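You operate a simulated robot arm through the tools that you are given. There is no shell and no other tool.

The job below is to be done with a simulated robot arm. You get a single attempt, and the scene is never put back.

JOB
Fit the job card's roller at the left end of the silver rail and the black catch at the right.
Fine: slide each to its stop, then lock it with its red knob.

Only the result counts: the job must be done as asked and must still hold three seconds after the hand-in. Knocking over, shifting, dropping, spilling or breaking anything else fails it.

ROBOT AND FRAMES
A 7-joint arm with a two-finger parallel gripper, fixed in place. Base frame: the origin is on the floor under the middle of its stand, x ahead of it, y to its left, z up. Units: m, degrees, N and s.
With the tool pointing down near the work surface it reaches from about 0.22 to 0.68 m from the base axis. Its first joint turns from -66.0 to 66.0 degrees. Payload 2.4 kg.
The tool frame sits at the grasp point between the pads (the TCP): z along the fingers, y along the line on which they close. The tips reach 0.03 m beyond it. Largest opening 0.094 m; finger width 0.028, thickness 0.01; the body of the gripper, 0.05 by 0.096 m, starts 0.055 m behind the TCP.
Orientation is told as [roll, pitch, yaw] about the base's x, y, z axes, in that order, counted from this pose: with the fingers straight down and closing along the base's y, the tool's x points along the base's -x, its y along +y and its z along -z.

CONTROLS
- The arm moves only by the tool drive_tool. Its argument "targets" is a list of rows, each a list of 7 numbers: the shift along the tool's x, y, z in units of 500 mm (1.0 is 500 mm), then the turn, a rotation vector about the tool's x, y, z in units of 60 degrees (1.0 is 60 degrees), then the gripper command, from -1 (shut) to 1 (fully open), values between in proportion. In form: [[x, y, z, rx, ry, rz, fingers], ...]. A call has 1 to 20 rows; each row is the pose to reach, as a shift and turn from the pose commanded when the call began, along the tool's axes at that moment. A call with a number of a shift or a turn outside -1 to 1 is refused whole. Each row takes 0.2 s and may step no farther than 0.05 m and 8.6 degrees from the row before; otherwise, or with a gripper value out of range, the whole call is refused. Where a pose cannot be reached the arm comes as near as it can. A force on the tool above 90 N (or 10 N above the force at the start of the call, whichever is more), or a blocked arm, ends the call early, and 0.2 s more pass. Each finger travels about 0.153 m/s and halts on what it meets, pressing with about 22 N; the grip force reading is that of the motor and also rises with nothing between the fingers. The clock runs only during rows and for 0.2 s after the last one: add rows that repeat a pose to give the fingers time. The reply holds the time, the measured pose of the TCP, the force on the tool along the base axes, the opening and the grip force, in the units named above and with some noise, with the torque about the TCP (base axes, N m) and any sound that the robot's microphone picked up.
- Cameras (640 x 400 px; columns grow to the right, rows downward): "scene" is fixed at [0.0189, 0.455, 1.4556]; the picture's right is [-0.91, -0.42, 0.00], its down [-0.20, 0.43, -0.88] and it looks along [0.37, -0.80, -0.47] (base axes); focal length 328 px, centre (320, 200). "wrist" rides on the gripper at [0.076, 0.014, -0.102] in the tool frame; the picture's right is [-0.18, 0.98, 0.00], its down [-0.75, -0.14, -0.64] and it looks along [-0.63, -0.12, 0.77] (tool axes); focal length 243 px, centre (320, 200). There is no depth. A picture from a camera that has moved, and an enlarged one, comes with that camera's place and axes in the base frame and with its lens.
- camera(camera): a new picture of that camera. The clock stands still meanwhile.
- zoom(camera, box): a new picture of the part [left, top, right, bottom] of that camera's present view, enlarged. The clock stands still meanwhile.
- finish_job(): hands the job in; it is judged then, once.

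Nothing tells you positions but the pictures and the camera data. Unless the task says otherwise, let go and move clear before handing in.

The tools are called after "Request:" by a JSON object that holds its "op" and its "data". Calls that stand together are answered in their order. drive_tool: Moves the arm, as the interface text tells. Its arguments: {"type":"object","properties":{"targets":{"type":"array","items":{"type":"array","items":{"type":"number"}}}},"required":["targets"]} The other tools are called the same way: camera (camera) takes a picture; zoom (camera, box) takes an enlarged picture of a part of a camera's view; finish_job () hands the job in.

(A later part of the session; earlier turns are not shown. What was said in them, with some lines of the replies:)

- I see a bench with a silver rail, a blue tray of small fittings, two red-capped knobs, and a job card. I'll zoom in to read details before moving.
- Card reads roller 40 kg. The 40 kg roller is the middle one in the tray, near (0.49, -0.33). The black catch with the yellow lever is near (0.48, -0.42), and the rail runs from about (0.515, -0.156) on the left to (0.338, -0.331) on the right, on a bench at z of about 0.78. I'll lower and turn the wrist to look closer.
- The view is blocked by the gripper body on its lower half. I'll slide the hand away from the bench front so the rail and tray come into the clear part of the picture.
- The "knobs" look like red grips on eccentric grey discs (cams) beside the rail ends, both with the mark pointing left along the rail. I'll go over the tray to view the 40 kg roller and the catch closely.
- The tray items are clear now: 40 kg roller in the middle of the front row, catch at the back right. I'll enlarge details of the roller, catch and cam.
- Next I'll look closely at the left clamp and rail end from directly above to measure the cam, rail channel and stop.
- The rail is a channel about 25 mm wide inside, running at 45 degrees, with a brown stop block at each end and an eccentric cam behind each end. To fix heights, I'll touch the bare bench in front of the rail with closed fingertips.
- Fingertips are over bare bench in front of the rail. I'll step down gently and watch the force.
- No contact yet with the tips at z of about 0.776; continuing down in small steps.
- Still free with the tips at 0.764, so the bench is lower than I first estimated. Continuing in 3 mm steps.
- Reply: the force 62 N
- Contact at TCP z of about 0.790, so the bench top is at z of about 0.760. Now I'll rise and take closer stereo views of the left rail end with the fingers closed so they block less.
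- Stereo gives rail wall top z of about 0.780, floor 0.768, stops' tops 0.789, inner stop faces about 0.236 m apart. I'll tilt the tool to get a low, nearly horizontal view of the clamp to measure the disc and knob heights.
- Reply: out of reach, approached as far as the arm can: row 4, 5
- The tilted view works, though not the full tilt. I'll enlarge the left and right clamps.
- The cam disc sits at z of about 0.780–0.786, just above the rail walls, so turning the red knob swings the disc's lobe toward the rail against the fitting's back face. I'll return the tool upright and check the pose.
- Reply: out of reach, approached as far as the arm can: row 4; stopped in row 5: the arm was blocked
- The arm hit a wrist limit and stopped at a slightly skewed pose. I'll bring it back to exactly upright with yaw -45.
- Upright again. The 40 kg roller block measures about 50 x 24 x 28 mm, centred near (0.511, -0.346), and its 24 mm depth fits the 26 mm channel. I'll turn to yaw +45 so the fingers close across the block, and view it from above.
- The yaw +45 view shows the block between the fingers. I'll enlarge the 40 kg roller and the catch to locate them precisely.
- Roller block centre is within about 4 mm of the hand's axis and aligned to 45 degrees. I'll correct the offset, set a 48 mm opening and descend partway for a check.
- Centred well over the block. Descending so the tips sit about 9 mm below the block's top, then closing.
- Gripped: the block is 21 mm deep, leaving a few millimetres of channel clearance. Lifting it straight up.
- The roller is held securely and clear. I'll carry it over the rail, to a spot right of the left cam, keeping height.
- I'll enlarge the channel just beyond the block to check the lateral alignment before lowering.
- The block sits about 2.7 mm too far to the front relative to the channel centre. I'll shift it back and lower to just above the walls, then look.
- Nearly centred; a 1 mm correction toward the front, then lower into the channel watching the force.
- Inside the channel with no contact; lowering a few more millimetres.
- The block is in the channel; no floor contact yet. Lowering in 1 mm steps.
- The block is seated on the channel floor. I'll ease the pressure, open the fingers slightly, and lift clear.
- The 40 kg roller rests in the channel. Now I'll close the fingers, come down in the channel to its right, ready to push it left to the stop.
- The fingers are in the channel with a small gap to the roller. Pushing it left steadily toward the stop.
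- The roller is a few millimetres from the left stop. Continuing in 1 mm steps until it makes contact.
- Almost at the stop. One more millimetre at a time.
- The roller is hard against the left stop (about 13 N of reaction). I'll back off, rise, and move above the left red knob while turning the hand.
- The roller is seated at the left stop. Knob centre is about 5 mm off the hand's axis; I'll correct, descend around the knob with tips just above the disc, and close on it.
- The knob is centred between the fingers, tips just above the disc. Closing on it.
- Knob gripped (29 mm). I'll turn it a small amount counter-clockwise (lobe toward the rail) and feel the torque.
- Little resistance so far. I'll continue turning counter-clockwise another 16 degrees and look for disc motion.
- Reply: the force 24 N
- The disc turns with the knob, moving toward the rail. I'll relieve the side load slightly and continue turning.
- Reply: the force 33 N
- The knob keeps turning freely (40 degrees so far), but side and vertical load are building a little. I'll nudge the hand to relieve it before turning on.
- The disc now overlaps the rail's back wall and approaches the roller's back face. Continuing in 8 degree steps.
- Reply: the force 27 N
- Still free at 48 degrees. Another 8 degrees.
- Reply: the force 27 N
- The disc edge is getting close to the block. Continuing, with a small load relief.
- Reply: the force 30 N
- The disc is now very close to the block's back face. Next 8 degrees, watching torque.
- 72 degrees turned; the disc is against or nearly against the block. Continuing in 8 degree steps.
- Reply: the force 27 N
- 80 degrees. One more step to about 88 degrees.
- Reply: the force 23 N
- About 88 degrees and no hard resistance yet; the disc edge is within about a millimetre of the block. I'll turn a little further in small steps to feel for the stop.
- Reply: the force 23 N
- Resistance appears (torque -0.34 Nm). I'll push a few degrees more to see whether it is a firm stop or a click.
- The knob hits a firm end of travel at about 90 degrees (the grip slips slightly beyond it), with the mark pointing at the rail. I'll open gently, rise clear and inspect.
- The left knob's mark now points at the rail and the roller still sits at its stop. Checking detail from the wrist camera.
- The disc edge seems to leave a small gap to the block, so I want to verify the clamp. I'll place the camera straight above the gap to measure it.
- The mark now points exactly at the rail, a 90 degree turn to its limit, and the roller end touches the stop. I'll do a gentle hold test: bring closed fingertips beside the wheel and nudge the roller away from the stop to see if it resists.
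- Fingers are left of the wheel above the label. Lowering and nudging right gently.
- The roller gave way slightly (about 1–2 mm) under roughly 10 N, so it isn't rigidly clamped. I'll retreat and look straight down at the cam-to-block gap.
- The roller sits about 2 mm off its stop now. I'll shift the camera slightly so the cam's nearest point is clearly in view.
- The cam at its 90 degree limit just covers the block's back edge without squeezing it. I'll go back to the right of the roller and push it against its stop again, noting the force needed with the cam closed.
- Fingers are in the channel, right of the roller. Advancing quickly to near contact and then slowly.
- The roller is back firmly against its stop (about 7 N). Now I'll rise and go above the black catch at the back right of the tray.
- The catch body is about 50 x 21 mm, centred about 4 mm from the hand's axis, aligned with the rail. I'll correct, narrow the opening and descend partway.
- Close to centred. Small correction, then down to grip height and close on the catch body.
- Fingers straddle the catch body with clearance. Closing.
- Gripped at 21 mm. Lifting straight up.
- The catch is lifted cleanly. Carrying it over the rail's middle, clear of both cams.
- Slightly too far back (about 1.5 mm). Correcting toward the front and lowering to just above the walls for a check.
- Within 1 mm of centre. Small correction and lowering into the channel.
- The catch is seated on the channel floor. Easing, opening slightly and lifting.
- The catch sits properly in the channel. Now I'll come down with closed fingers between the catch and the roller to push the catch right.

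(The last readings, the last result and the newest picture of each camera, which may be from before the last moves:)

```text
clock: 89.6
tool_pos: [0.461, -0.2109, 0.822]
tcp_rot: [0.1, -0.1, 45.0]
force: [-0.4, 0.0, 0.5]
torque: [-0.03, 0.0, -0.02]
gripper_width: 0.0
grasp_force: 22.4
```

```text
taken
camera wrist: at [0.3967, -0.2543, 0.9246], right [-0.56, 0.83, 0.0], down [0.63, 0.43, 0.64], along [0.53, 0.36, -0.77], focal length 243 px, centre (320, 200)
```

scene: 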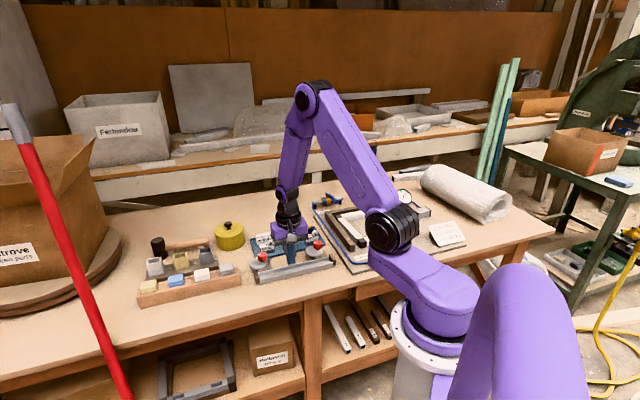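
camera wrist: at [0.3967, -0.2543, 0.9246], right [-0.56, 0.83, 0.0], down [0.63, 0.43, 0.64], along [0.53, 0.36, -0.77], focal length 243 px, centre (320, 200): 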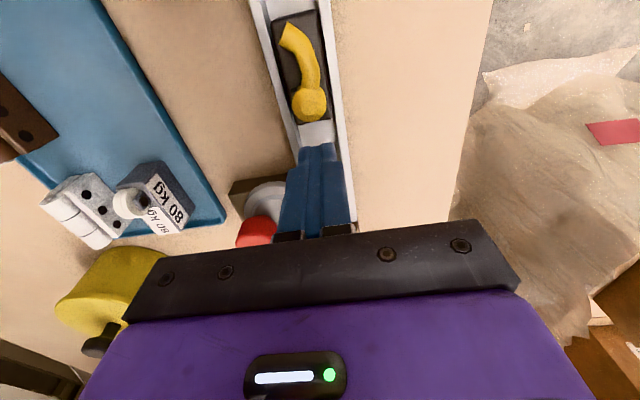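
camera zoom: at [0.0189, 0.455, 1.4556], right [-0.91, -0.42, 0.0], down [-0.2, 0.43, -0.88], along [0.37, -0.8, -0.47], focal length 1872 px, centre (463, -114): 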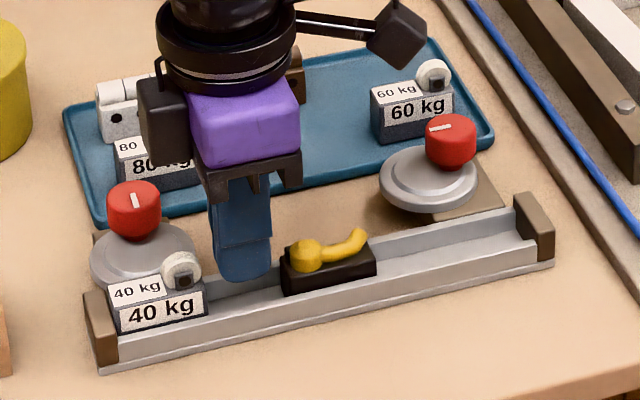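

Clearances look good. Lowering into the channel and pushing the catch right toward its stop.

Request:
{"op": "drive_tool", "data": {"targets": [[0, 0, 0.02, 0, 0, 0, -1], [0, 0, 0.038, 0, 0, 0, -1], [0.01, 0, 0.038, 0, 0, 0, -1], [0.02, 0, 0.038, 0, 0, 0, -1], [0.03, 0, 0.038, 0, 0, 0, -1], [0.04, 0, 0.038, 0, 0, 0, -1], [0.05, 0, 0.038, 0, 0, 0, -1], [0.06, 0, 0.038, 0, 0, 0, -1], [0.07, 0, 0.038, 0, 0, 0, -1], [0.08, 0, 0.038, 0, 0, 0, -1], [0.09, 0, 0.038, 0, 0, 0, -1], [0.1, 0, 0.038, 0, 0, 0, -1], [0.1, 0, 0.038, 0, 0, 0, -1]]}}

Request:
{"op": "zoom", "data": {"camera": "scene", "box": [250, 220, 340, 290]}}

Request:
{"op": "camera", "data": {"camera": "wrist"}}

```text
clock: 92.4
tool_pos: [0.4251, -0.2469, 0.8032]
tcp_rot: [0.1, -0.1, 45.0]
force: [-0.3, 0.8, 0.4]
torque: [-0.04, -0.01, 0.02]
gripper_width: 0.0003
grasp_force: 21.9
```

```text
5.71 times, centred on (295, 255) of scene
camera zoom: at [0.0189, 0.455, 1.4556], right [-0.91, -0.42, 0.0], down [-0.2, 0.43, -0.88], along [0.37, -0.8, -0.47], focal length 1872 px, centre (463, -114)
```

zoom: 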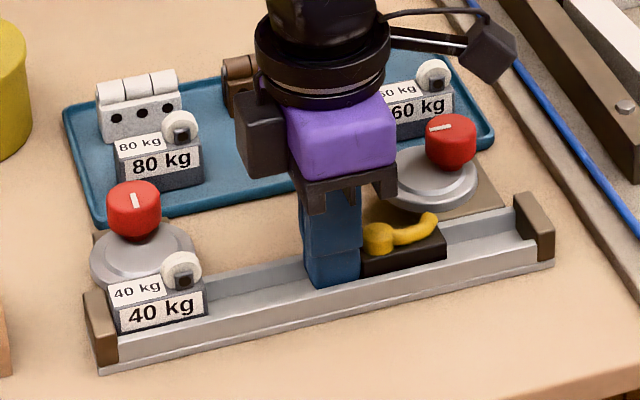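

```text
taken
camera wrist: at [0.3613, -0.2885, 0.9049], right [-0.56, 0.83, 0.0], down [0.63, 0.43, 0.64], along [0.53, 0.36, -0.77], focal length 243 px, centre (320, 200)
```

wrist: 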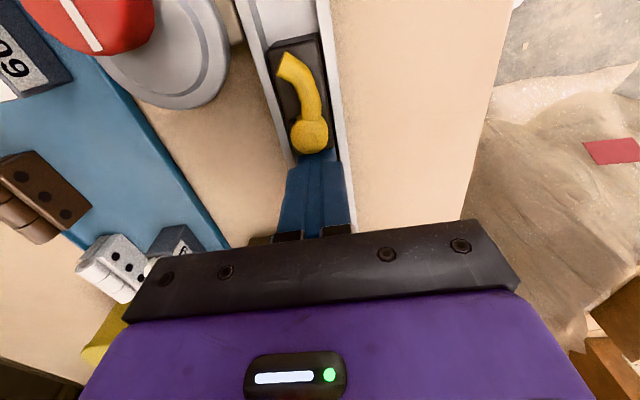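

Sliding smoothly. Continuing to within a few millimetres of the right stop.

Request:
{"op": "drive_tool", "data": {"targets": [[0.01, 0, 0, 0, 0, 0, -1], [0.02, 0, 0, 0, 0, 0, -1], [0.03, 0, 0, 0, 0, 0, -1], [0.04, 0, 0, 0, 0, 0, -1], [0.05, 0, 0, 0, 0, 0, -1], [0.06, 0, 0, 0, 0, 0, -1], [0.07, 0, 0, 0, 0, 0, -1], [0.08, 0, 0, 0, 0, 0, -1], [0.08, 0, 0, 0, 0, 0, -1]]}}

Request:
{"op": "zoom", "data": {"camera": "scene", "box": [270, 220, 342, 276]}}

Request:
{"op": "camera", "data": {"camera": "wrist"}}

```text
clock: 94.4
tool_pos: [0.3964, -0.2745, 0.8029]
tcp_rot: [0.1, 0.0, 45.0]
force: [-0.9, 1.0, 0.4]
torque: [-0.02, 0.03, 0.0]
gripper_width: 0.0
grasp_force: 22.1
```

```text
7.14 times, centred on (306, 248) of scene
camera zoom: at [0.0189, 0.455, 1.4556], right [-0.91, -0.42, 0.0], down [-0.2, 0.43, -0.88], along [0.37, -0.8, -0.47], focal length 2340 px, centre (420, -143)
```

zoom: 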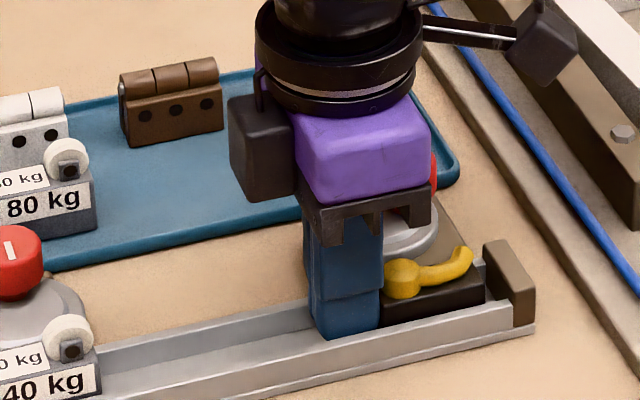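

```text
taken
camera wrist: at [0.3326, -0.3175, 0.905], right [-0.56, 0.83, 0.0], down [0.63, 0.43, 0.64], along [0.53, 0.36, -0.77], focal length 243 px, centre (320, 200)
```

wrist: 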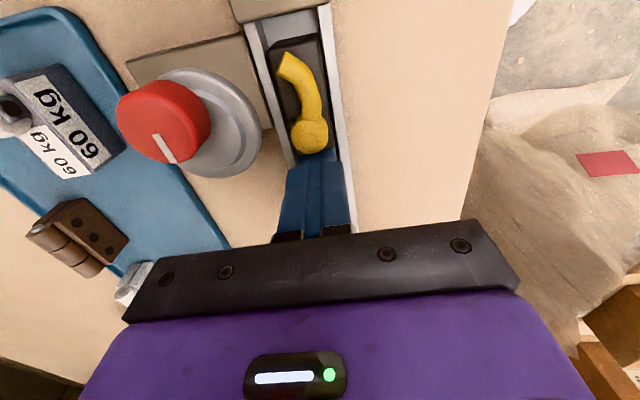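

About 8 mm to go. Pushing in smaller steps.

Request:
{"op": "drive_tool", "data": {"targets": [[0.004, 0, 0, 0, 0, 0, -1], [0.008, 0, 0, 0, 0, 0, -1], [0.012, 0, 0, 0, 0, 0, -1], [0.012, 0, 0, 0, 0, 0, -1]]}}

Request:
{"op": "drive_tool", "data": {"targets": [[0.001, 0, 0, 0, 0, 0, -1], [0.002, 0, 0, 0, 0, 0, -1], [0.002, 0, 0, 0, 0, 0, -1]]}}

Request:
{"op": "zoom", "data": {"camera": "wrist", "box": [220, 0, 364, 90]}}

```text
clock: 95.4
tool_pos: [0.3925, -0.2794, 0.8039]
tcp_rot: [0.1, -0.1, 45.0]
force: [0.0, 0.4, -0.7]
torque: [0.03, 0.05, -0.01]
gripper_width: 0.0
grasp_force: 21.9
```

```text
clock: 96.2
tool_pos: [0.3916, -0.2793, 0.8033]
tcp_rot: [0.2, -0.1, 45.0]
force: [0.2, -0.4, -0.3]
torque: [0.02, -0.01, 0.0]
gripper_width: 0.0
grasp_force: 21.9
```

```text
4.44 times, centred on (292, 45) of wrist
camera zoom: at [0.328, -0.3223, 0.9054], right [-0.56, 0.83, 0.0], down [0.63, 0.43, 0.64], along [0.53, 0.36, -0.77], focal length 1078 px, centre (444, 889)
```

zoom: 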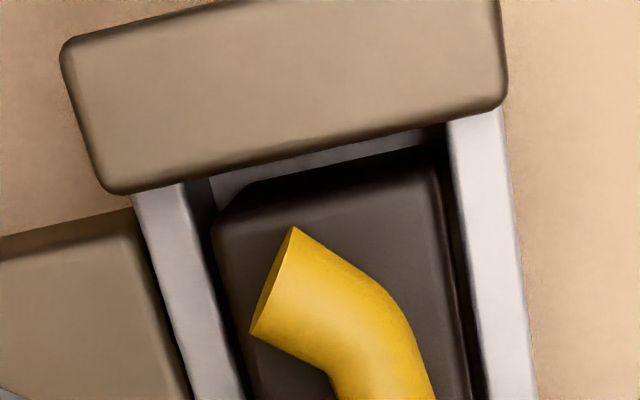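

A ~3 mm gap remains. Continuing in 1 mm steps until contact.

Request:
{"op": "drive_tool", "data": {"targets": [[0.002, 0, 0, 0, 0, 0, -1], [0.004, 0, 0, 0, 0, 0, -1], [0.004, 0, 0, 0, 0, 0, -1]]}}

Request:
{"op": "drive_tool", "data": {"targets": [[0.001, 0, 0, 0, 0, 0, -1], [0.002, 0, 0, 0, 0, 0, -1], [0.002, 0, 0, 0, 0, 0, -1]]}}

Request:
{"op": "drive_tool", "data": {"targets": [[0.001, 0, 0, 0, 0, 0, -1], [0.002, 0, 0, 0, 0, 0, -1], [0.002, 0, 0, 0, 0, 0, -1]]}}

Request:
{"op": "zoom", "data": {"camera": "wrist", "box": [220, 0, 364, 90]}}

```text
clock: 97.0
tool_pos: [0.3914, -0.281, 0.8029]
tcp_rot: [0.1, -0.1, 44.9]
force: [-0.5, 0.4, -0.9]
torque: [0.0, 0.01, 0.0]
gripper_width: 0.0001
grasp_force: 22.2
```

```text
clock: 97.8
tool_pos: [0.3886, -0.2812, 0.8032]
tcp_rot: [0.0, -0.1, 44.9]
force: [1.2, 2.2, -0.8]
torque: [0.06, -0.04, 0.0]
gripper_width: 0.0002
grasp_force: 22.1
```

```text
clock: 98.6
tool_pos: [0.3882, -0.2825, 0.803]
tcp_rot: [0.0, 0.0, 45.1]
force: [6.1, 7.7, 2.7]
torque: [0.1, -0.1, -0.01]
gripper_width: 0.0002
grasp_force: 21.9
```

```text
4.44 times, centred on (292, 45) of wrist
camera zoom: at [0.3258, -0.3244, 0.9052], right [-0.57, 0.82, 0.0], down [0.63, 0.43, 0.64], along [0.53, 0.36, -0.77], focal length 1078 px, centre (444, 889)
```

zoom: 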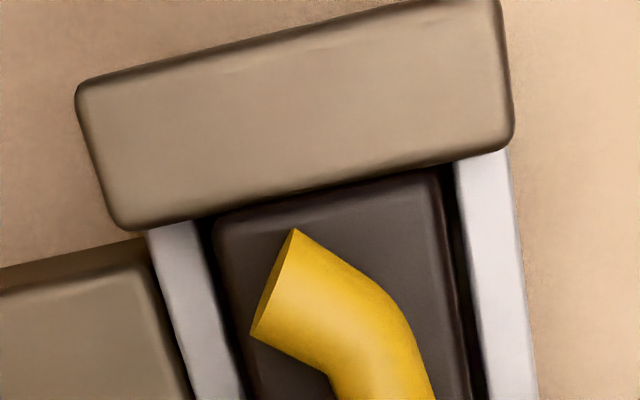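

The catch is hard against its right stop (about 10 N). Backing off, rising and turning the hand to yaw -45 above the right red knob.

Request:
{"op": "drive_tool", "data": {"targets": [[-0.02, 0, 0, 0, 0, 0, -1], [-0.02, 0, -0.08, 0, 0, 0, -1], [-0.02, 0, -0.16, 0, 0, 0, -1], [0, -0.02, -0.2, 0, 0, 0.125, -1], [0.02, -0.04, -0.2, 0, 0, 0.25, -0.5], [0.04, -0.06, -0.2, 0, 0, 0.375, 0], [0.05, -0.08, -0.2, 0, 0, 0.5, 0.3], [0.065, -0.095, -0.2, 0, 0, 0.625, 0.3], [0.074, -0.106, -0.2, 0, 0, 0.75, 0.3], [0.074, -0.106, -0.2, 0, 0, 0.75, 0.3]]}}

Request:
{"op": "drive_tool", "data": {"targets": [[0, 0, 0, 0, 0, 0.125, 0.3], [0, 0, 0, 0, 0, 0.25, 0.3], [0, 0, 0, 0, 0, 0.375, 0.3], [0, 0, 0, 0, 0, 0.5, 0.3], [0, 0, 0, 0, 0, 0.625, 0.3], [0, 0, 0, 0, 0, 0.75, 0.3], [0, 0, 0, 0, 0, 0.75, 0.3]]}}

Request:
{"op": "camera", "data": {"camera": "wrist"}}

Request:
{"op": "zoom", "data": {"camera": "wrist", "box": [240, 60, 400, 200]}}

Request:
{"op": "zoom", "data": {"camera": "scene", "box": [250, 220, 340, 290]}}

```text
clock: 100.8
tool_pos: [0.4001, -0.3463, 0.9034]
tcp_rot: [0.1, -0.1, -0.1]
force: [0.0, 1.1, 0.1]
torque: [0.01, 0.01, -0.02]
gripper_width: 0.0614
grasp_force: 0.0
```

```text
clock: 102.4
tool_pos: [0.4005, -0.3463, 0.9033]
tcp_rot: [0.1, 0.1, -45.1]
force: [-0.1, -0.4, 0.5]
torque: [-0.01, 0.02, 0.01]
gripper_width: 0.0611
grasp_force: 0.0
```

```text
taken
camera wrist: at [0.3571, -0.2815, 1.0052], right [0.83, 0.56, 0.0], down [0.43, -0.63, 0.64], along [0.36, -0.53, -0.77], focal length 243 px, centre (320, 200)
```

wrist: 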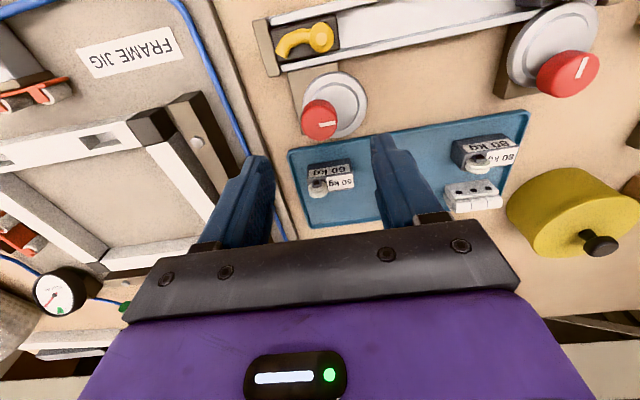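

```text
2.86 times, centred on (320, 130) of wrist
camera zoom: at [0.3571, -0.2815, 1.0052], right [0.83, 0.56, 0.0], down [0.43, -0.63, 0.64], along [0.36, -0.53, -0.77], focal length 693 px, centre (320, 400)
```

zoom: 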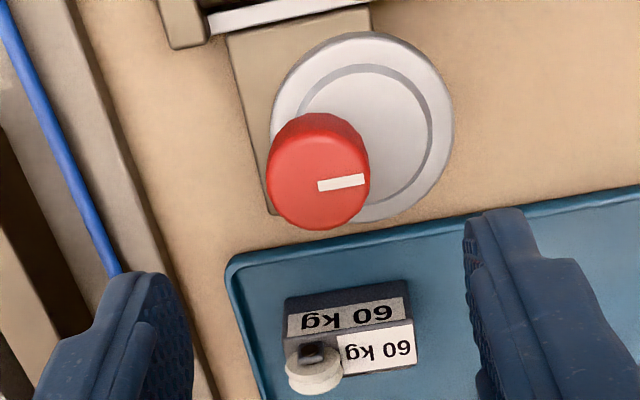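

```text
5.71 times, centred on (295, 255) of scene
camera zoom: at [0.0189, 0.455, 1.4556], right [-0.91, -0.42, 0.0], down [-0.2, 0.43, -0.88], along [0.37, -0.8, -0.47], focal length 1872 px, centre (463, -114)
```

zoom: 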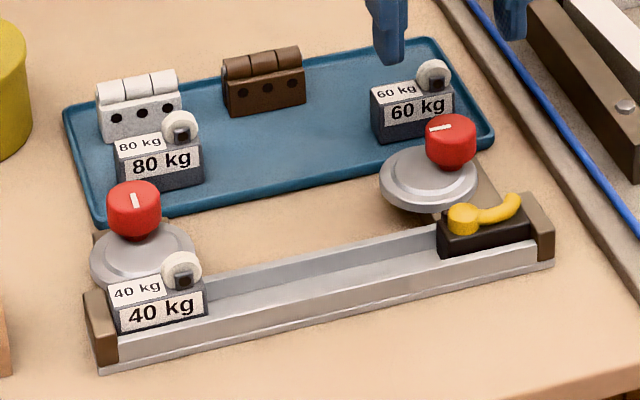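

The catch is at the right stop. The knob is almost exactly under the hand; I'll descend around it with tips just above the disc.

Request:
{"op": "drive_tool", "data": {"targets": [[-0.0022, -0.0038, 0.04, 0, 0, 0, 0.2], [-0.0022, -0.0038, 0.08, 0, 0, 0, 0.1], [-0.0022, -0.0038, 0.12, 0, 0, 0, 0.1], [-0.0022, -0.0038, 0.145, 0, 0, 0, 0.1], [-0.0022, -0.0038, 0.155, 0, 0, 0, 0.1], [-0.0022, -0.0038, 0.155, 0, 0, 0, 0.1]]}}

Request:
{"op": "zoom", "data": {"camera": "wrist", "box": [240, 90, 400, 230]}}

Request:
{"op": "zoom", "data": {"camera": "scene", "box": [280, 215, 344, 265]}}

```text
clock: 103.8
tool_pos: [0.3993, -0.3476, 0.8256]
tcp_rot: [0.1, 0.1, -45.0]
force: [0.0, 0.2, -0.5]
torque: [-0.04, 0.01, 0.01]
gripper_width: 0.0518
grasp_force: 0.1
```

```text
2.86 times, centred on (320, 160) of wrist
camera zoom: at [0.3561, -0.2833, 0.9276], right [0.83, 0.56, 0.0], down [0.43, -0.63, 0.64], along [0.36, -0.53, -0.77], focal length 693 px, centre (320, 314)
```

zoom: 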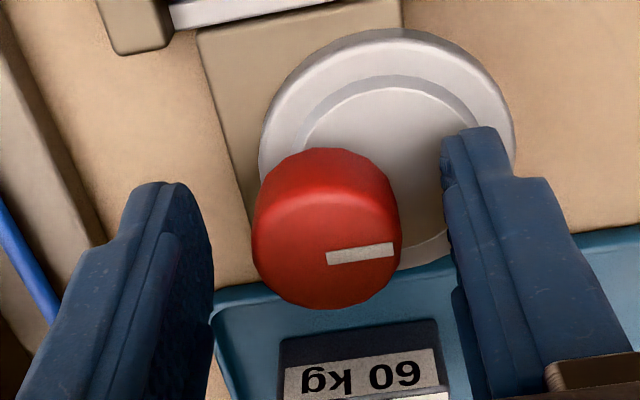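

```text
8.00 times, centred on (312, 240) of scene
camera zoom: at [0.0189, 0.455, 1.4556], right [-0.91, -0.42, 0.0], down [-0.2, 0.43, -0.88], along [0.37, -0.8, -0.47], focal length 2621 px, centre (384, -120)
```

zoom: 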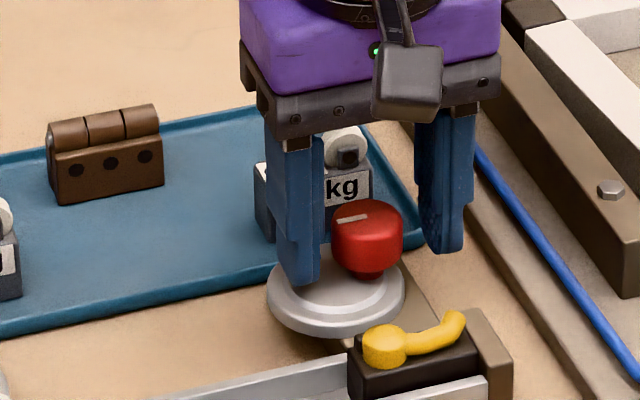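

The knob is centred between the pads. Closing on it.

Request:
{"op": "drive_tool", "data": {"targets": [[0, 0, 0, 0, 0, 0, -0.2], [0, 0, 0, 0, 0, 0, -0.5], [0, 0, 0, 0, 0, 0, -1], [0, 0, 0, 0, 0, 0, -1], [0, 0, 0, 0, 0, 0, -1]]}}

```text
clock: 105.0
tool_pos: [0.4004, -0.3473, 0.8262]
tcp_rot: [0.0, 0.1, -44.8]
force: [7.8, 7.0, -2.7]
torque: [0.12, -0.3, 0.0]
gripper_width: 0.0296
grasp_force: 45.0
```

Knob gripped. Turning counter-clockwise in steps, with a slight recentring.

Request:
{"op": "drive_tool", "data": {"targets": [[0, 0.0008, 0, 0, 0, -0.07, -1], [0, 0.0008, 0, 0, 0, -0.14, -1], [0, 0.0008, 0, 0, 0, -0.21, -1], [0, 0.0008, 0, 0, 0, -0.267, -1], [0, 0.0008, 0, 0, 0, -0.267, -1]]}}

Request:
{"op": "zoom", "data": {"camera": "wrist", "box": [240, 60, 400, 200]}}

```text
clock: 106.2
tool_pos: [0.4008, -0.3479, 0.8248]
tcp_rot: [0.1, 0.1, -29.0]
force: [8.8, 8.0, -2.3]
torque: [0.27, -0.03, 0.01]
gripper_width: 0.0294
grasp_force: 44.7
```

```text
2.86 times, centred on (320, 130) of wrist
camera zoom: at [0.3408, -0.2973, 0.9276], right [0.64, 0.77, 0.0], down [0.59, -0.49, 0.64], along [0.5, -0.41, -0.77], focal length 693 px, centre (320, 400)
```

zoom: 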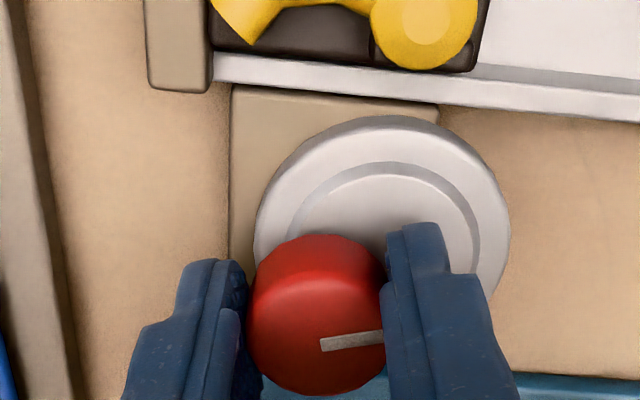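

Turning smoothly with low load. Continuing.

Request:
{"op": "drive_tool", "data": {"targets": [[0, 0, 0, 0, 0, -0.07, -1], [0, 0, 0, 0, 0, -0.14, -1], [0, 0, 0, 0, 0, -0.21, -1], [0, 0, 0, 0, 0, -0.28, -1], [0, 0, 0, 0, 0, -0.35, -1], [0, 0, 0, 0, 0, -0.4, -1], [0, 0, 0, 0, 0, -0.4, -1]]}}

Request:
{"op": "zoom", "data": {"camera": "wrist", "box": [240, 60, 400, 200]}}

```text
clock: 107.8
tool_pos: [0.3995, -0.3475, 0.825]
tcp_rot: [0.1, 0.0, -4.9]
force: [8.6, 3.0, -13.9]
torque: [0.09, 0.21, 0.01]
gripper_width: 0.0294
grasp_force: 44.8
```

```text
2.86 times, centred on (320, 130) of wrist
camera zoom: at [0.3259, -0.326, 0.9276], right [0.27, 0.96, 0.0], down [0.74, -0.21, 0.64], along [0.62, -0.17, -0.77], focal length 693 px, centre (320, 400)
```

zoom: 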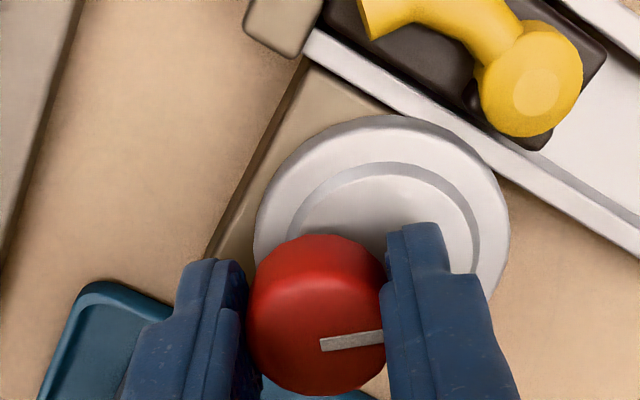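

40 degrees turned, the disc is swinging over the rail wall. Continuing another 24 degrees.

Request:
{"op": "drive_tool", "data": {"targets": [[0, 0, 0.0005, 0, 0, -0.07, -1], [0, 0, 0.0005, 0, 0, -0.14, -1], [0, 0, 0.0005, 0, 0, -0.21, -1], [0, 0, 0.0005, 0, 0, -0.28, -1], [0, 0, 0.0005, 0, 0, -0.35, -1], [0, 0, 0.0005, 0, 0, -0.4, -1], [0, 0, 0.0005, 0, 0, -0.4, -1]]}}

Request:
{"op": "zoom", "data": {"camera": "wrist", "box": [240, 60, 400, 200]}}

```text
clock: 109.4
tool_pos: [0.3993, -0.3479, 0.8254]
tcp_rot: [0.1, 0.0, 19.1]
force: [4.3, 4.7, 10.2]
torque: [0.06, 0.23, 0.04]
gripper_width: 0.0294
grasp_force: 44.4
```

```text
2.86 times, centred on (320, 130) of wrist
camera zoom: at [0.3237, -0.3582, 0.9274], right [-0.15, 0.99, 0.0], down [0.76, 0.11, 0.64], along [0.64, 0.09, -0.77], focal length 693 px, centre (320, 400)
```

zoom: 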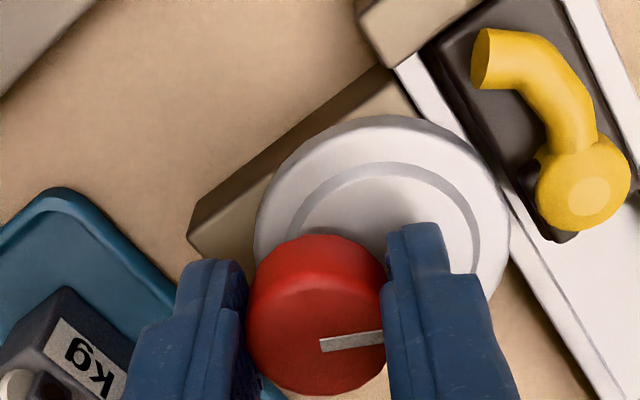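

64 degrees. Continuing to about 84 degrees.

Request:
{"op": "drive_tool", "data": {"targets": [[0, 0, 0, 0, 0, -0.07, -1], [0, 0, 0, 0, 0, -0.14, -1], [0, 0, 0, 0, 0, -0.21, -1], [0, 0, 0, 0, 0, -0.28, -1], [0, 0, 0, 0, 0, -0.333, -1], [0, 0, 0, 0, 0, -0.333, -1]]}}

Request:
{"op": "zoom", "data": {"camera": "wrist", "box": [240, 60, 400, 200]}}

```text
clock: 110.8
tool_pos: [0.3992, -0.3481, 0.8252]
tcp_rot: [0.0, -0.1, 39.1]
force: [5.5, -2.1, -1.8]
torque: [-0.03, -0.21, 0.02]
gripper_width: 0.0293
grasp_force: 45.3
```

```text
2.86 times, centred on (320, 130) of wrist
camera zoom: at [0.3324, -0.3838, 0.9274], right [-0.48, 0.88, 0.0], down [0.67, 0.36, 0.64], along [0.57, 0.31, -0.77], focal length 693 px, centre (320, 400)
```

zoom: 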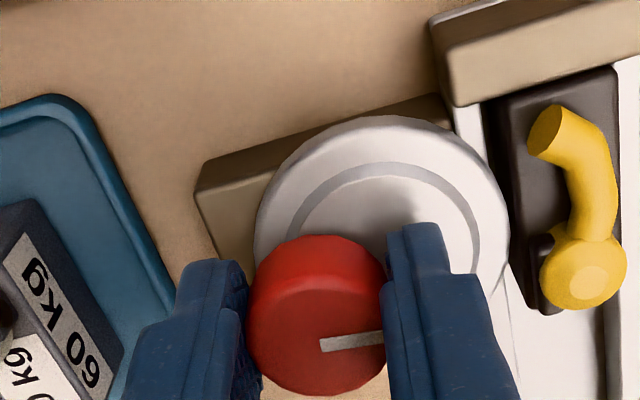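

Near the end of travel with clean, low forces. Turning the last few degrees to feel the limit.

Request:
{"op": "drive_tool", "data": {"targets": [[0, 0, 0, 0, 0, -0.04, -1], [0, 0, 0, 0, 0, -0.08, -1], [0, 0, 0, 0, 0, -0.08, -1]]}}

Request:
{"op": "drive_tool", "data": {"targets": [[0, 0, 0, 0, 0, -0.025, -1], [0, 0, 0, 0, 0, -0.05, -1], [0, 0, 0, 0, 0, -0.05, -1]]}}

Request:
{"op": "zoom", "data": {"camera": "wrist", "box": [240, 60, 400, 200]}}

```text
clock: 111.6
tool_pos: [0.4001, -0.3485, 0.8249]
tcp_rot: [0.0, -0.1, 43.8]
force: [5.4, -2.9, 2.5]
torque: [-0.15, -0.05, 0.02]
gripper_width: 0.0294
grasp_force: 44.9
```

```text
clock: 112.4
tool_pos: [0.4, -0.3487, 0.825]
tcp_rot: [0.1, -0.1, 46.7]
force: [-0.1, -3.6, 8.8]
torque: [0.24, -0.23, -0.5]
gripper_width: 0.0293
grasp_force: 45.6
```

```text
2.86 times, centred on (320, 130) of wrist
camera zoom: at [0.338, -0.3929, 0.9274], right [-0.59, 0.81, 0.0], down [0.62, 0.45, 0.64], along [0.52, 0.38, -0.77], focal length 693 px, centre (320, 400)
```

zoom: 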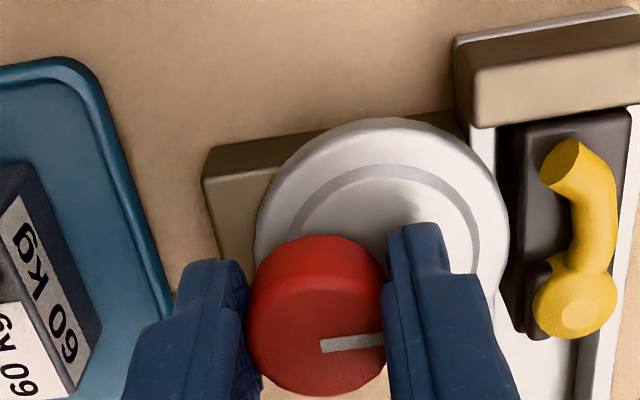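

The right knob also stops firmly at 90 degrees (torque -0.5 Nm). Opening gently and lifting clear.

Request:
{"op": "drive_tool", "data": {"targets": [[0, 0, 0, 0, 0, 0, -0.4], [0, 0, 0, 0, 0, 0, -0.15], [0, 0, 0, 0, 0, 0, -0.15], [0, 0, -0.04, 0, 0, 0, -0.15], [0, 0, -0.1, 0, 0, 0, -0.15], [0, 0, -0.18, 0, 0, 0, -0.15], [0, 0, -0.18, 0, 0, 0, -0.15]]}}

Request:
{"op": "camera", "data": {"camera": "wrist"}}

Request:
{"op": "zoom", "data": {"camera": "scene", "box": [250, 220, 340, 290]}}

Request:
{"op": "zoom", "data": {"camera": "wrist", "box": [280, 50, 408, 130]}}

```text
clock: 114.0
tool_pos: [0.4, -0.3459, 0.9173]
tcp_rot: [0.2, -0.1, 46.7]
force: [0.5, -0.2, -0.3]
torque: [0.01, -0.01, 0.0]
gripper_width: 0.04
grasp_force: 0.1
```

```text
taken
camera wrist: at [0.3376, -0.3909, 1.0202], right [-0.59, 0.81, 0.0], down [0.62, 0.45, 0.64], along [0.52, 0.38, -0.77], focal length 243 px, centre (320, 200)
```

wrist: 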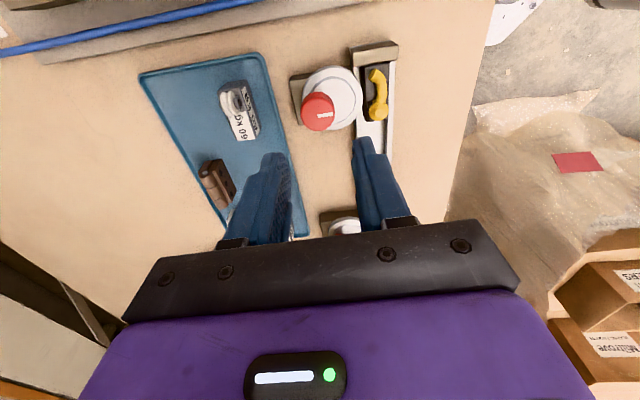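

```text
5.71 times, centred on (295, 255) of scene
camera zoom: at [0.0189, 0.455, 1.4556], right [-0.91, -0.42, 0.0], down [-0.2, 0.43, -0.88], along [0.37, -0.8, -0.47], focal length 1872 px, centre (463, -114)
```

zoom: 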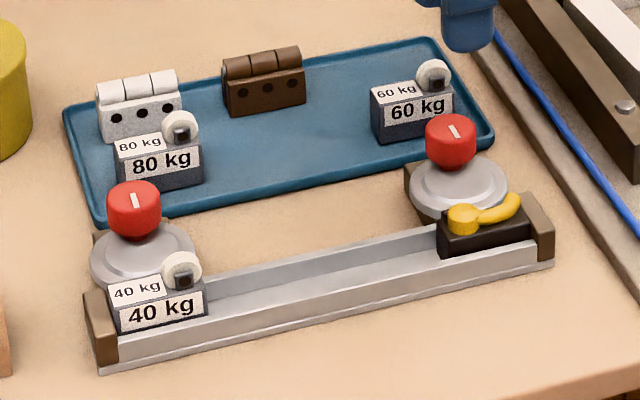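

```text
5.00 times, centred on (344, 90) of wrist
camera zoom: at [0.3376, -0.3909, 1.0202], right [-0.59, 0.81, 0.0], down [0.62, 0.45, 0.64], along [0.52, 0.38, -0.77], focal length 1213 px, centre (200, 750)
```

zoom: 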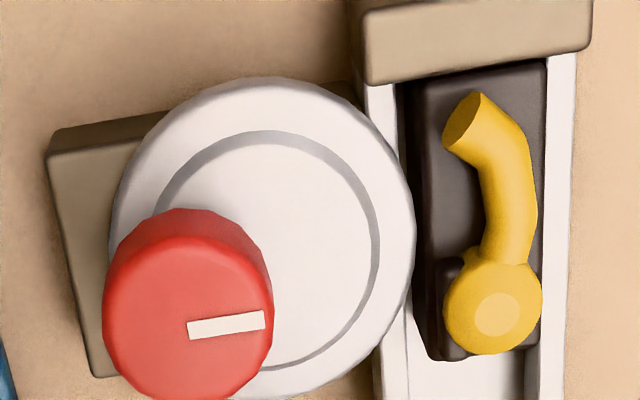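

Both knobs now point at the rail and both fittings are in place. I'll check the catch against its stop in close-up.

Request:
{"op": "zoom", "data": {"camera": "wrist", "box": [345, 45, 401, 85]}}

Request:
{"op": "zoom", "data": {"camera": "scene", "box": [304, 236, 336, 262]}}

Request:
{"op": "zoom", "data": {"camera": "scene", "box": [256, 250, 288, 284]}}

```text
10.00 times, centred on (373, 65) of wrist
camera zoom: at [0.3376, -0.3909, 1.0202], right [-0.59, 0.81, 0.0], down [0.62, 0.45, 0.64], along [0.52, 0.38, -0.77], focal length 2426 px, centre (-210, 1550)
```

zoom: 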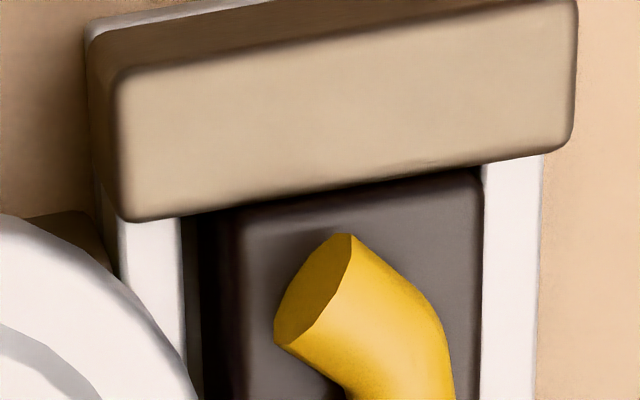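

```text
15.38 times, centred on (320, 249) of scene
camera zoom: at [0.0189, 0.455, 1.4556], right [-0.91, -0.42, 0.0], down [-0.2, 0.43, -0.88], along [0.37, -0.8, -0.47], focal length 5040 px, centre (320, -554)
```

zoom: 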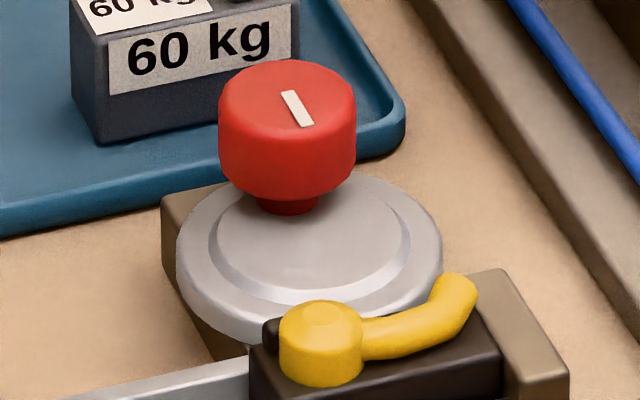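

```text
11.76 times, centred on (272, 267) of scene
camera zoom: at [0.0189, 0.455, 1.4556], right [-0.91, -0.42, 0.0], down [-0.2, 0.43, -0.88], along [0.37, -0.8, -0.47], focal length 3854 px, centre (885, -588)
```

zoom: 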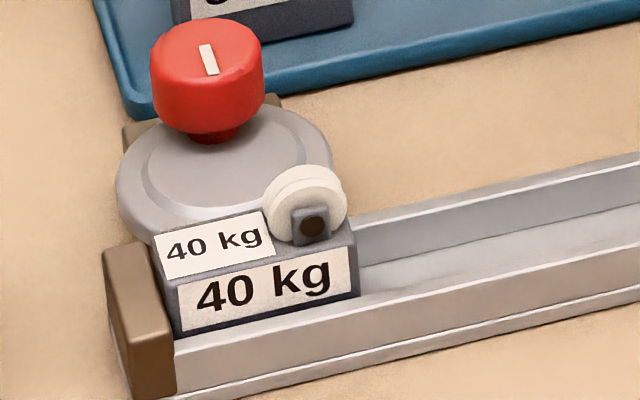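

Both marks point squarely at the rail and both fittings touch their stops. I'll take one last close look at the roller's end from above before moving clear.

Request:
{"op": "drive_tool", "data": {"targets": [[-0.076, 0.01, -0.01, 0, 0, 0.005, -0.15], [-0.152, 0.02, -0.02, 0, 0, 0.01, -0.15], [-0.229, 0.029, -0.02, 0, 0, 0.015, -0.15], [-0.305, 0.038, -0.02, 0, 0, 0.02, -0.15], [-0.381, 0.048, -0.02, 0, 0, 0.025, -0.15], [-0.458, 0.057, -0.02, 0, 0, 0.03, -0.15], [-0.458, 0.057, -0.02, 0, 0, 0.03, -0.15]]}}

Request:
{"op": "camera", "data": {"camera": "wrist"}}

Request:
{"op": "zoom", "data": {"camera": "wrist", "box": [250, 20, 378, 100]}}

```text
clock: 115.6
tool_pos: [0.538, -0.1629, 0.9264]
tcp_rot: [0.1, -0.2, 45.0]
force: [0.5, 0.1, 0.1]
torque: [0.02, -0.01, 0.01]
gripper_width: 0.0396
grasp_force: 0.2
```

```text
taken
camera wrist: at [0.4734, -0.2055, 1.0303], right [-0.56, 0.83, 0.0], down [0.63, 0.43, 0.64], along [0.53, 0.36, -0.77], focal length 243 px, centre (320, 200)
```

wrist: 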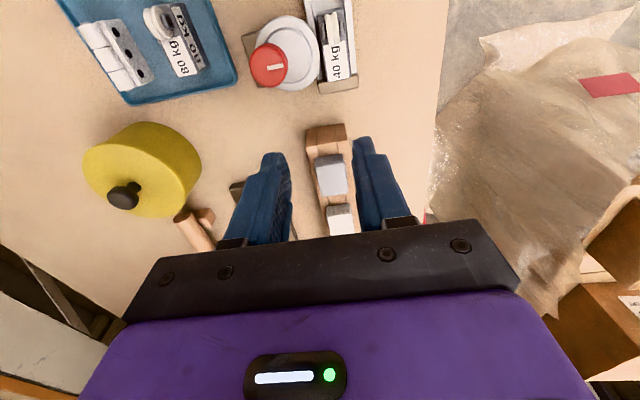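

```text
5.00 times, centred on (314, 60) of wrist
camera zoom: at [0.4734, -0.2055, 1.0303], right [-0.56, 0.83, 0.0], down [0.63, 0.43, 0.64], along [0.53, 0.36, -0.77], focal length 1213 px, centre (350, 900)
```

zoom: 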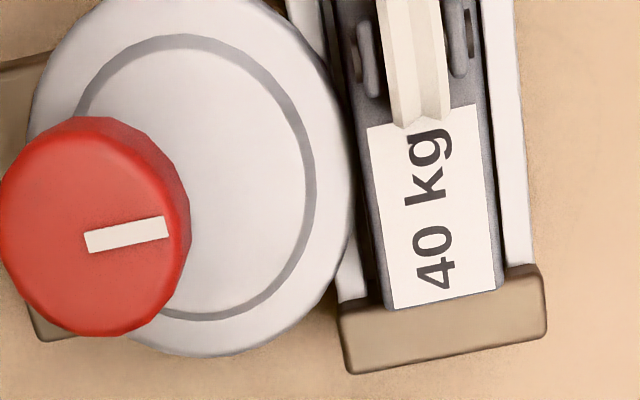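

The roller's end looks flush with the stop. A same-box scene close-up lets me compare against the earlier "pressed on stop" view.

Request:
{"op": "zoom", "data": {"camera": "scene", "box": [250, 245, 298, 285]}}

Request:
{"op": "zoom", "data": {"camera": "wrist", "box": [314, 60, 362, 90]}}

Request:
{"op": "zoom", "data": {"camera": "scene", "box": [255, 258, 275, 276]}}

```text
10.00 times, centred on (274, 265) of scene
camera zoom: at [0.0189, 0.455, 1.4556], right [-0.91, -0.42, 0.0], down [-0.2, 0.43, -0.88], along [0.37, -0.8, -0.47], focal length 3276 px, centre (780, -450)
```

zoom: 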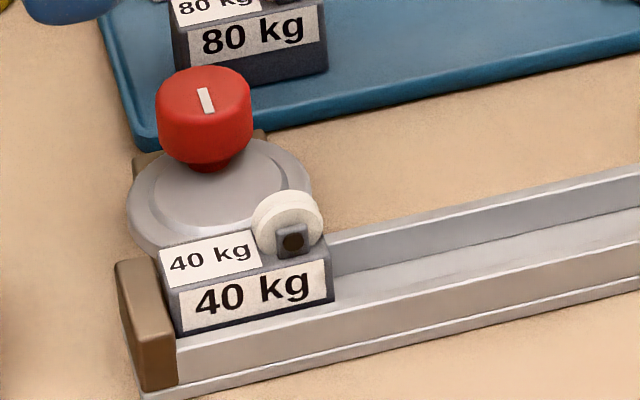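

```text
13.33 times, centred on (338, 75) of wrist
camera zoom: at [0.4734, -0.2055, 1.0303], right [-0.56, 0.83, 0.0], down [0.63, 0.43, 0.64], along [0.53, 0.36, -0.77], focal length 3235 px, centre (80, 1867)
```

zoom: 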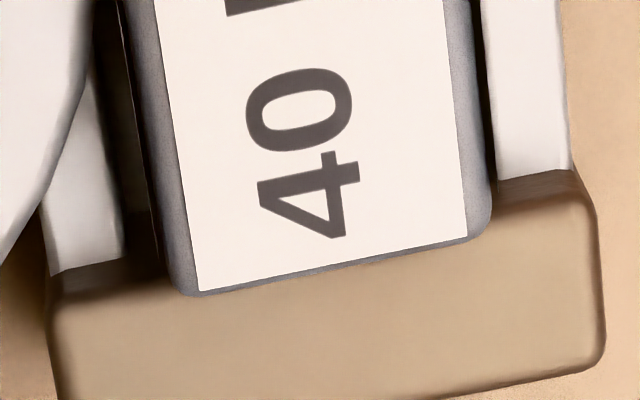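

```text
16.00 times, centred on (265, 267) of scene
camera zoom: at [0.0189, 0.455, 1.4556], right [-0.91, -0.42, 0.0], down [-0.2, 0.43, -0.88], along [0.37, -0.8, -0.47], focal length 5242 px, centre (1200, -872)
```

zoom: 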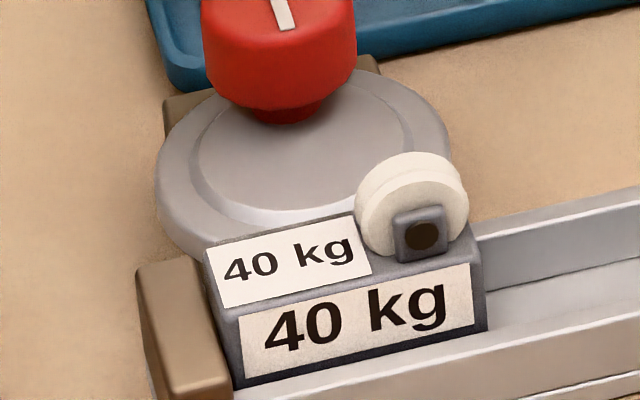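

Roller, catch and both knobs look right, and the other tray items are undisturbed. Moving the arm up and clear, then a final look.

Request:
{"op": "drive_tool", "data": {"targets": [[0.02, 0, -0.08, 0, 0, 0, 0], [0.05, 0, -0.16, 0, 0, 0, 0.3], [0.1, 0.03, -0.24, 0, 0, 0, 0.6], [0.15, 0.06, -0.3, 0, 0, 0, 1], [0.2, 0.1, -0.34, 0, 0, 0, 1], [0.2, 0.1, -0.34, 0, 0, 0, 1]]}}

Request:
{"op": "camera", "data": {"camera": "scene"}}

Request:
{"op": "zoom", "data": {"camera": "scene", "box": [230, 210, 350, 290]}}

```text
clock: 117.0
tool_pos: [0.4298, -0.1985, 1.0967]
tcp_rot: [0.1, -0.1, 45.0]
force: [0.0, 1.2, 0.5]
torque: [0.01, -0.01, -0.03]
gripper_width: 0.0941
grasp_force: 0.0
```

```text
taken
```

scene: 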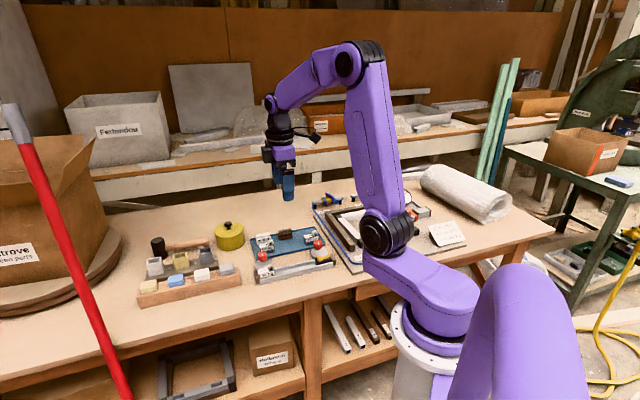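

```text
5.00 times, centred on (290, 250) of scene
camera zoom: at [0.0189, 0.455, 1.4556], right [-0.91, -0.42, 0.0], down [-0.2, 0.43, -0.88], along [0.37, -0.8, -0.47], focal length 1638 px, centre (470, -50)
```

zoom: 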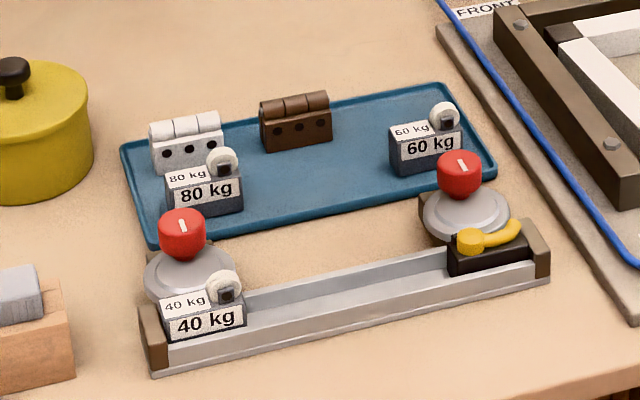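

The 40 kg roller is at the left stop and the black catch is at the right stop. Both red knobs are turned to their 90 degree limits, the other tray items are where they started, and the arm is clear. Handing in.

Request:
{"op": "finish_job", "data": {}}

```text
The job is handed in.
```

The 40 kg roller is on the silver rail against its left stop. The black catch is against its right stop. Both red knobs are turned to their 90° limits, with their marks pointing at the rail.

- **The lock may be weak:** I couldn't confirm that the lock holds hard. At its limit, the left cam (the grey disc under the knob) seems to leave a 1–2 mm gap behind the roller. When I nudged the roller after locking it, it slid about 2 mm off its stop at around 10 N. I pushed it back against the stop with the knob still locked, and it looked flush in the last views. I did not nudge the catch. Its cam looked to be about 1 mm away or just touching.
- **Everything else:** in the final picture, the other tray items and the rest of the bench look undisturbed. The gripper is open, and the arm was clear before I handed the job in.
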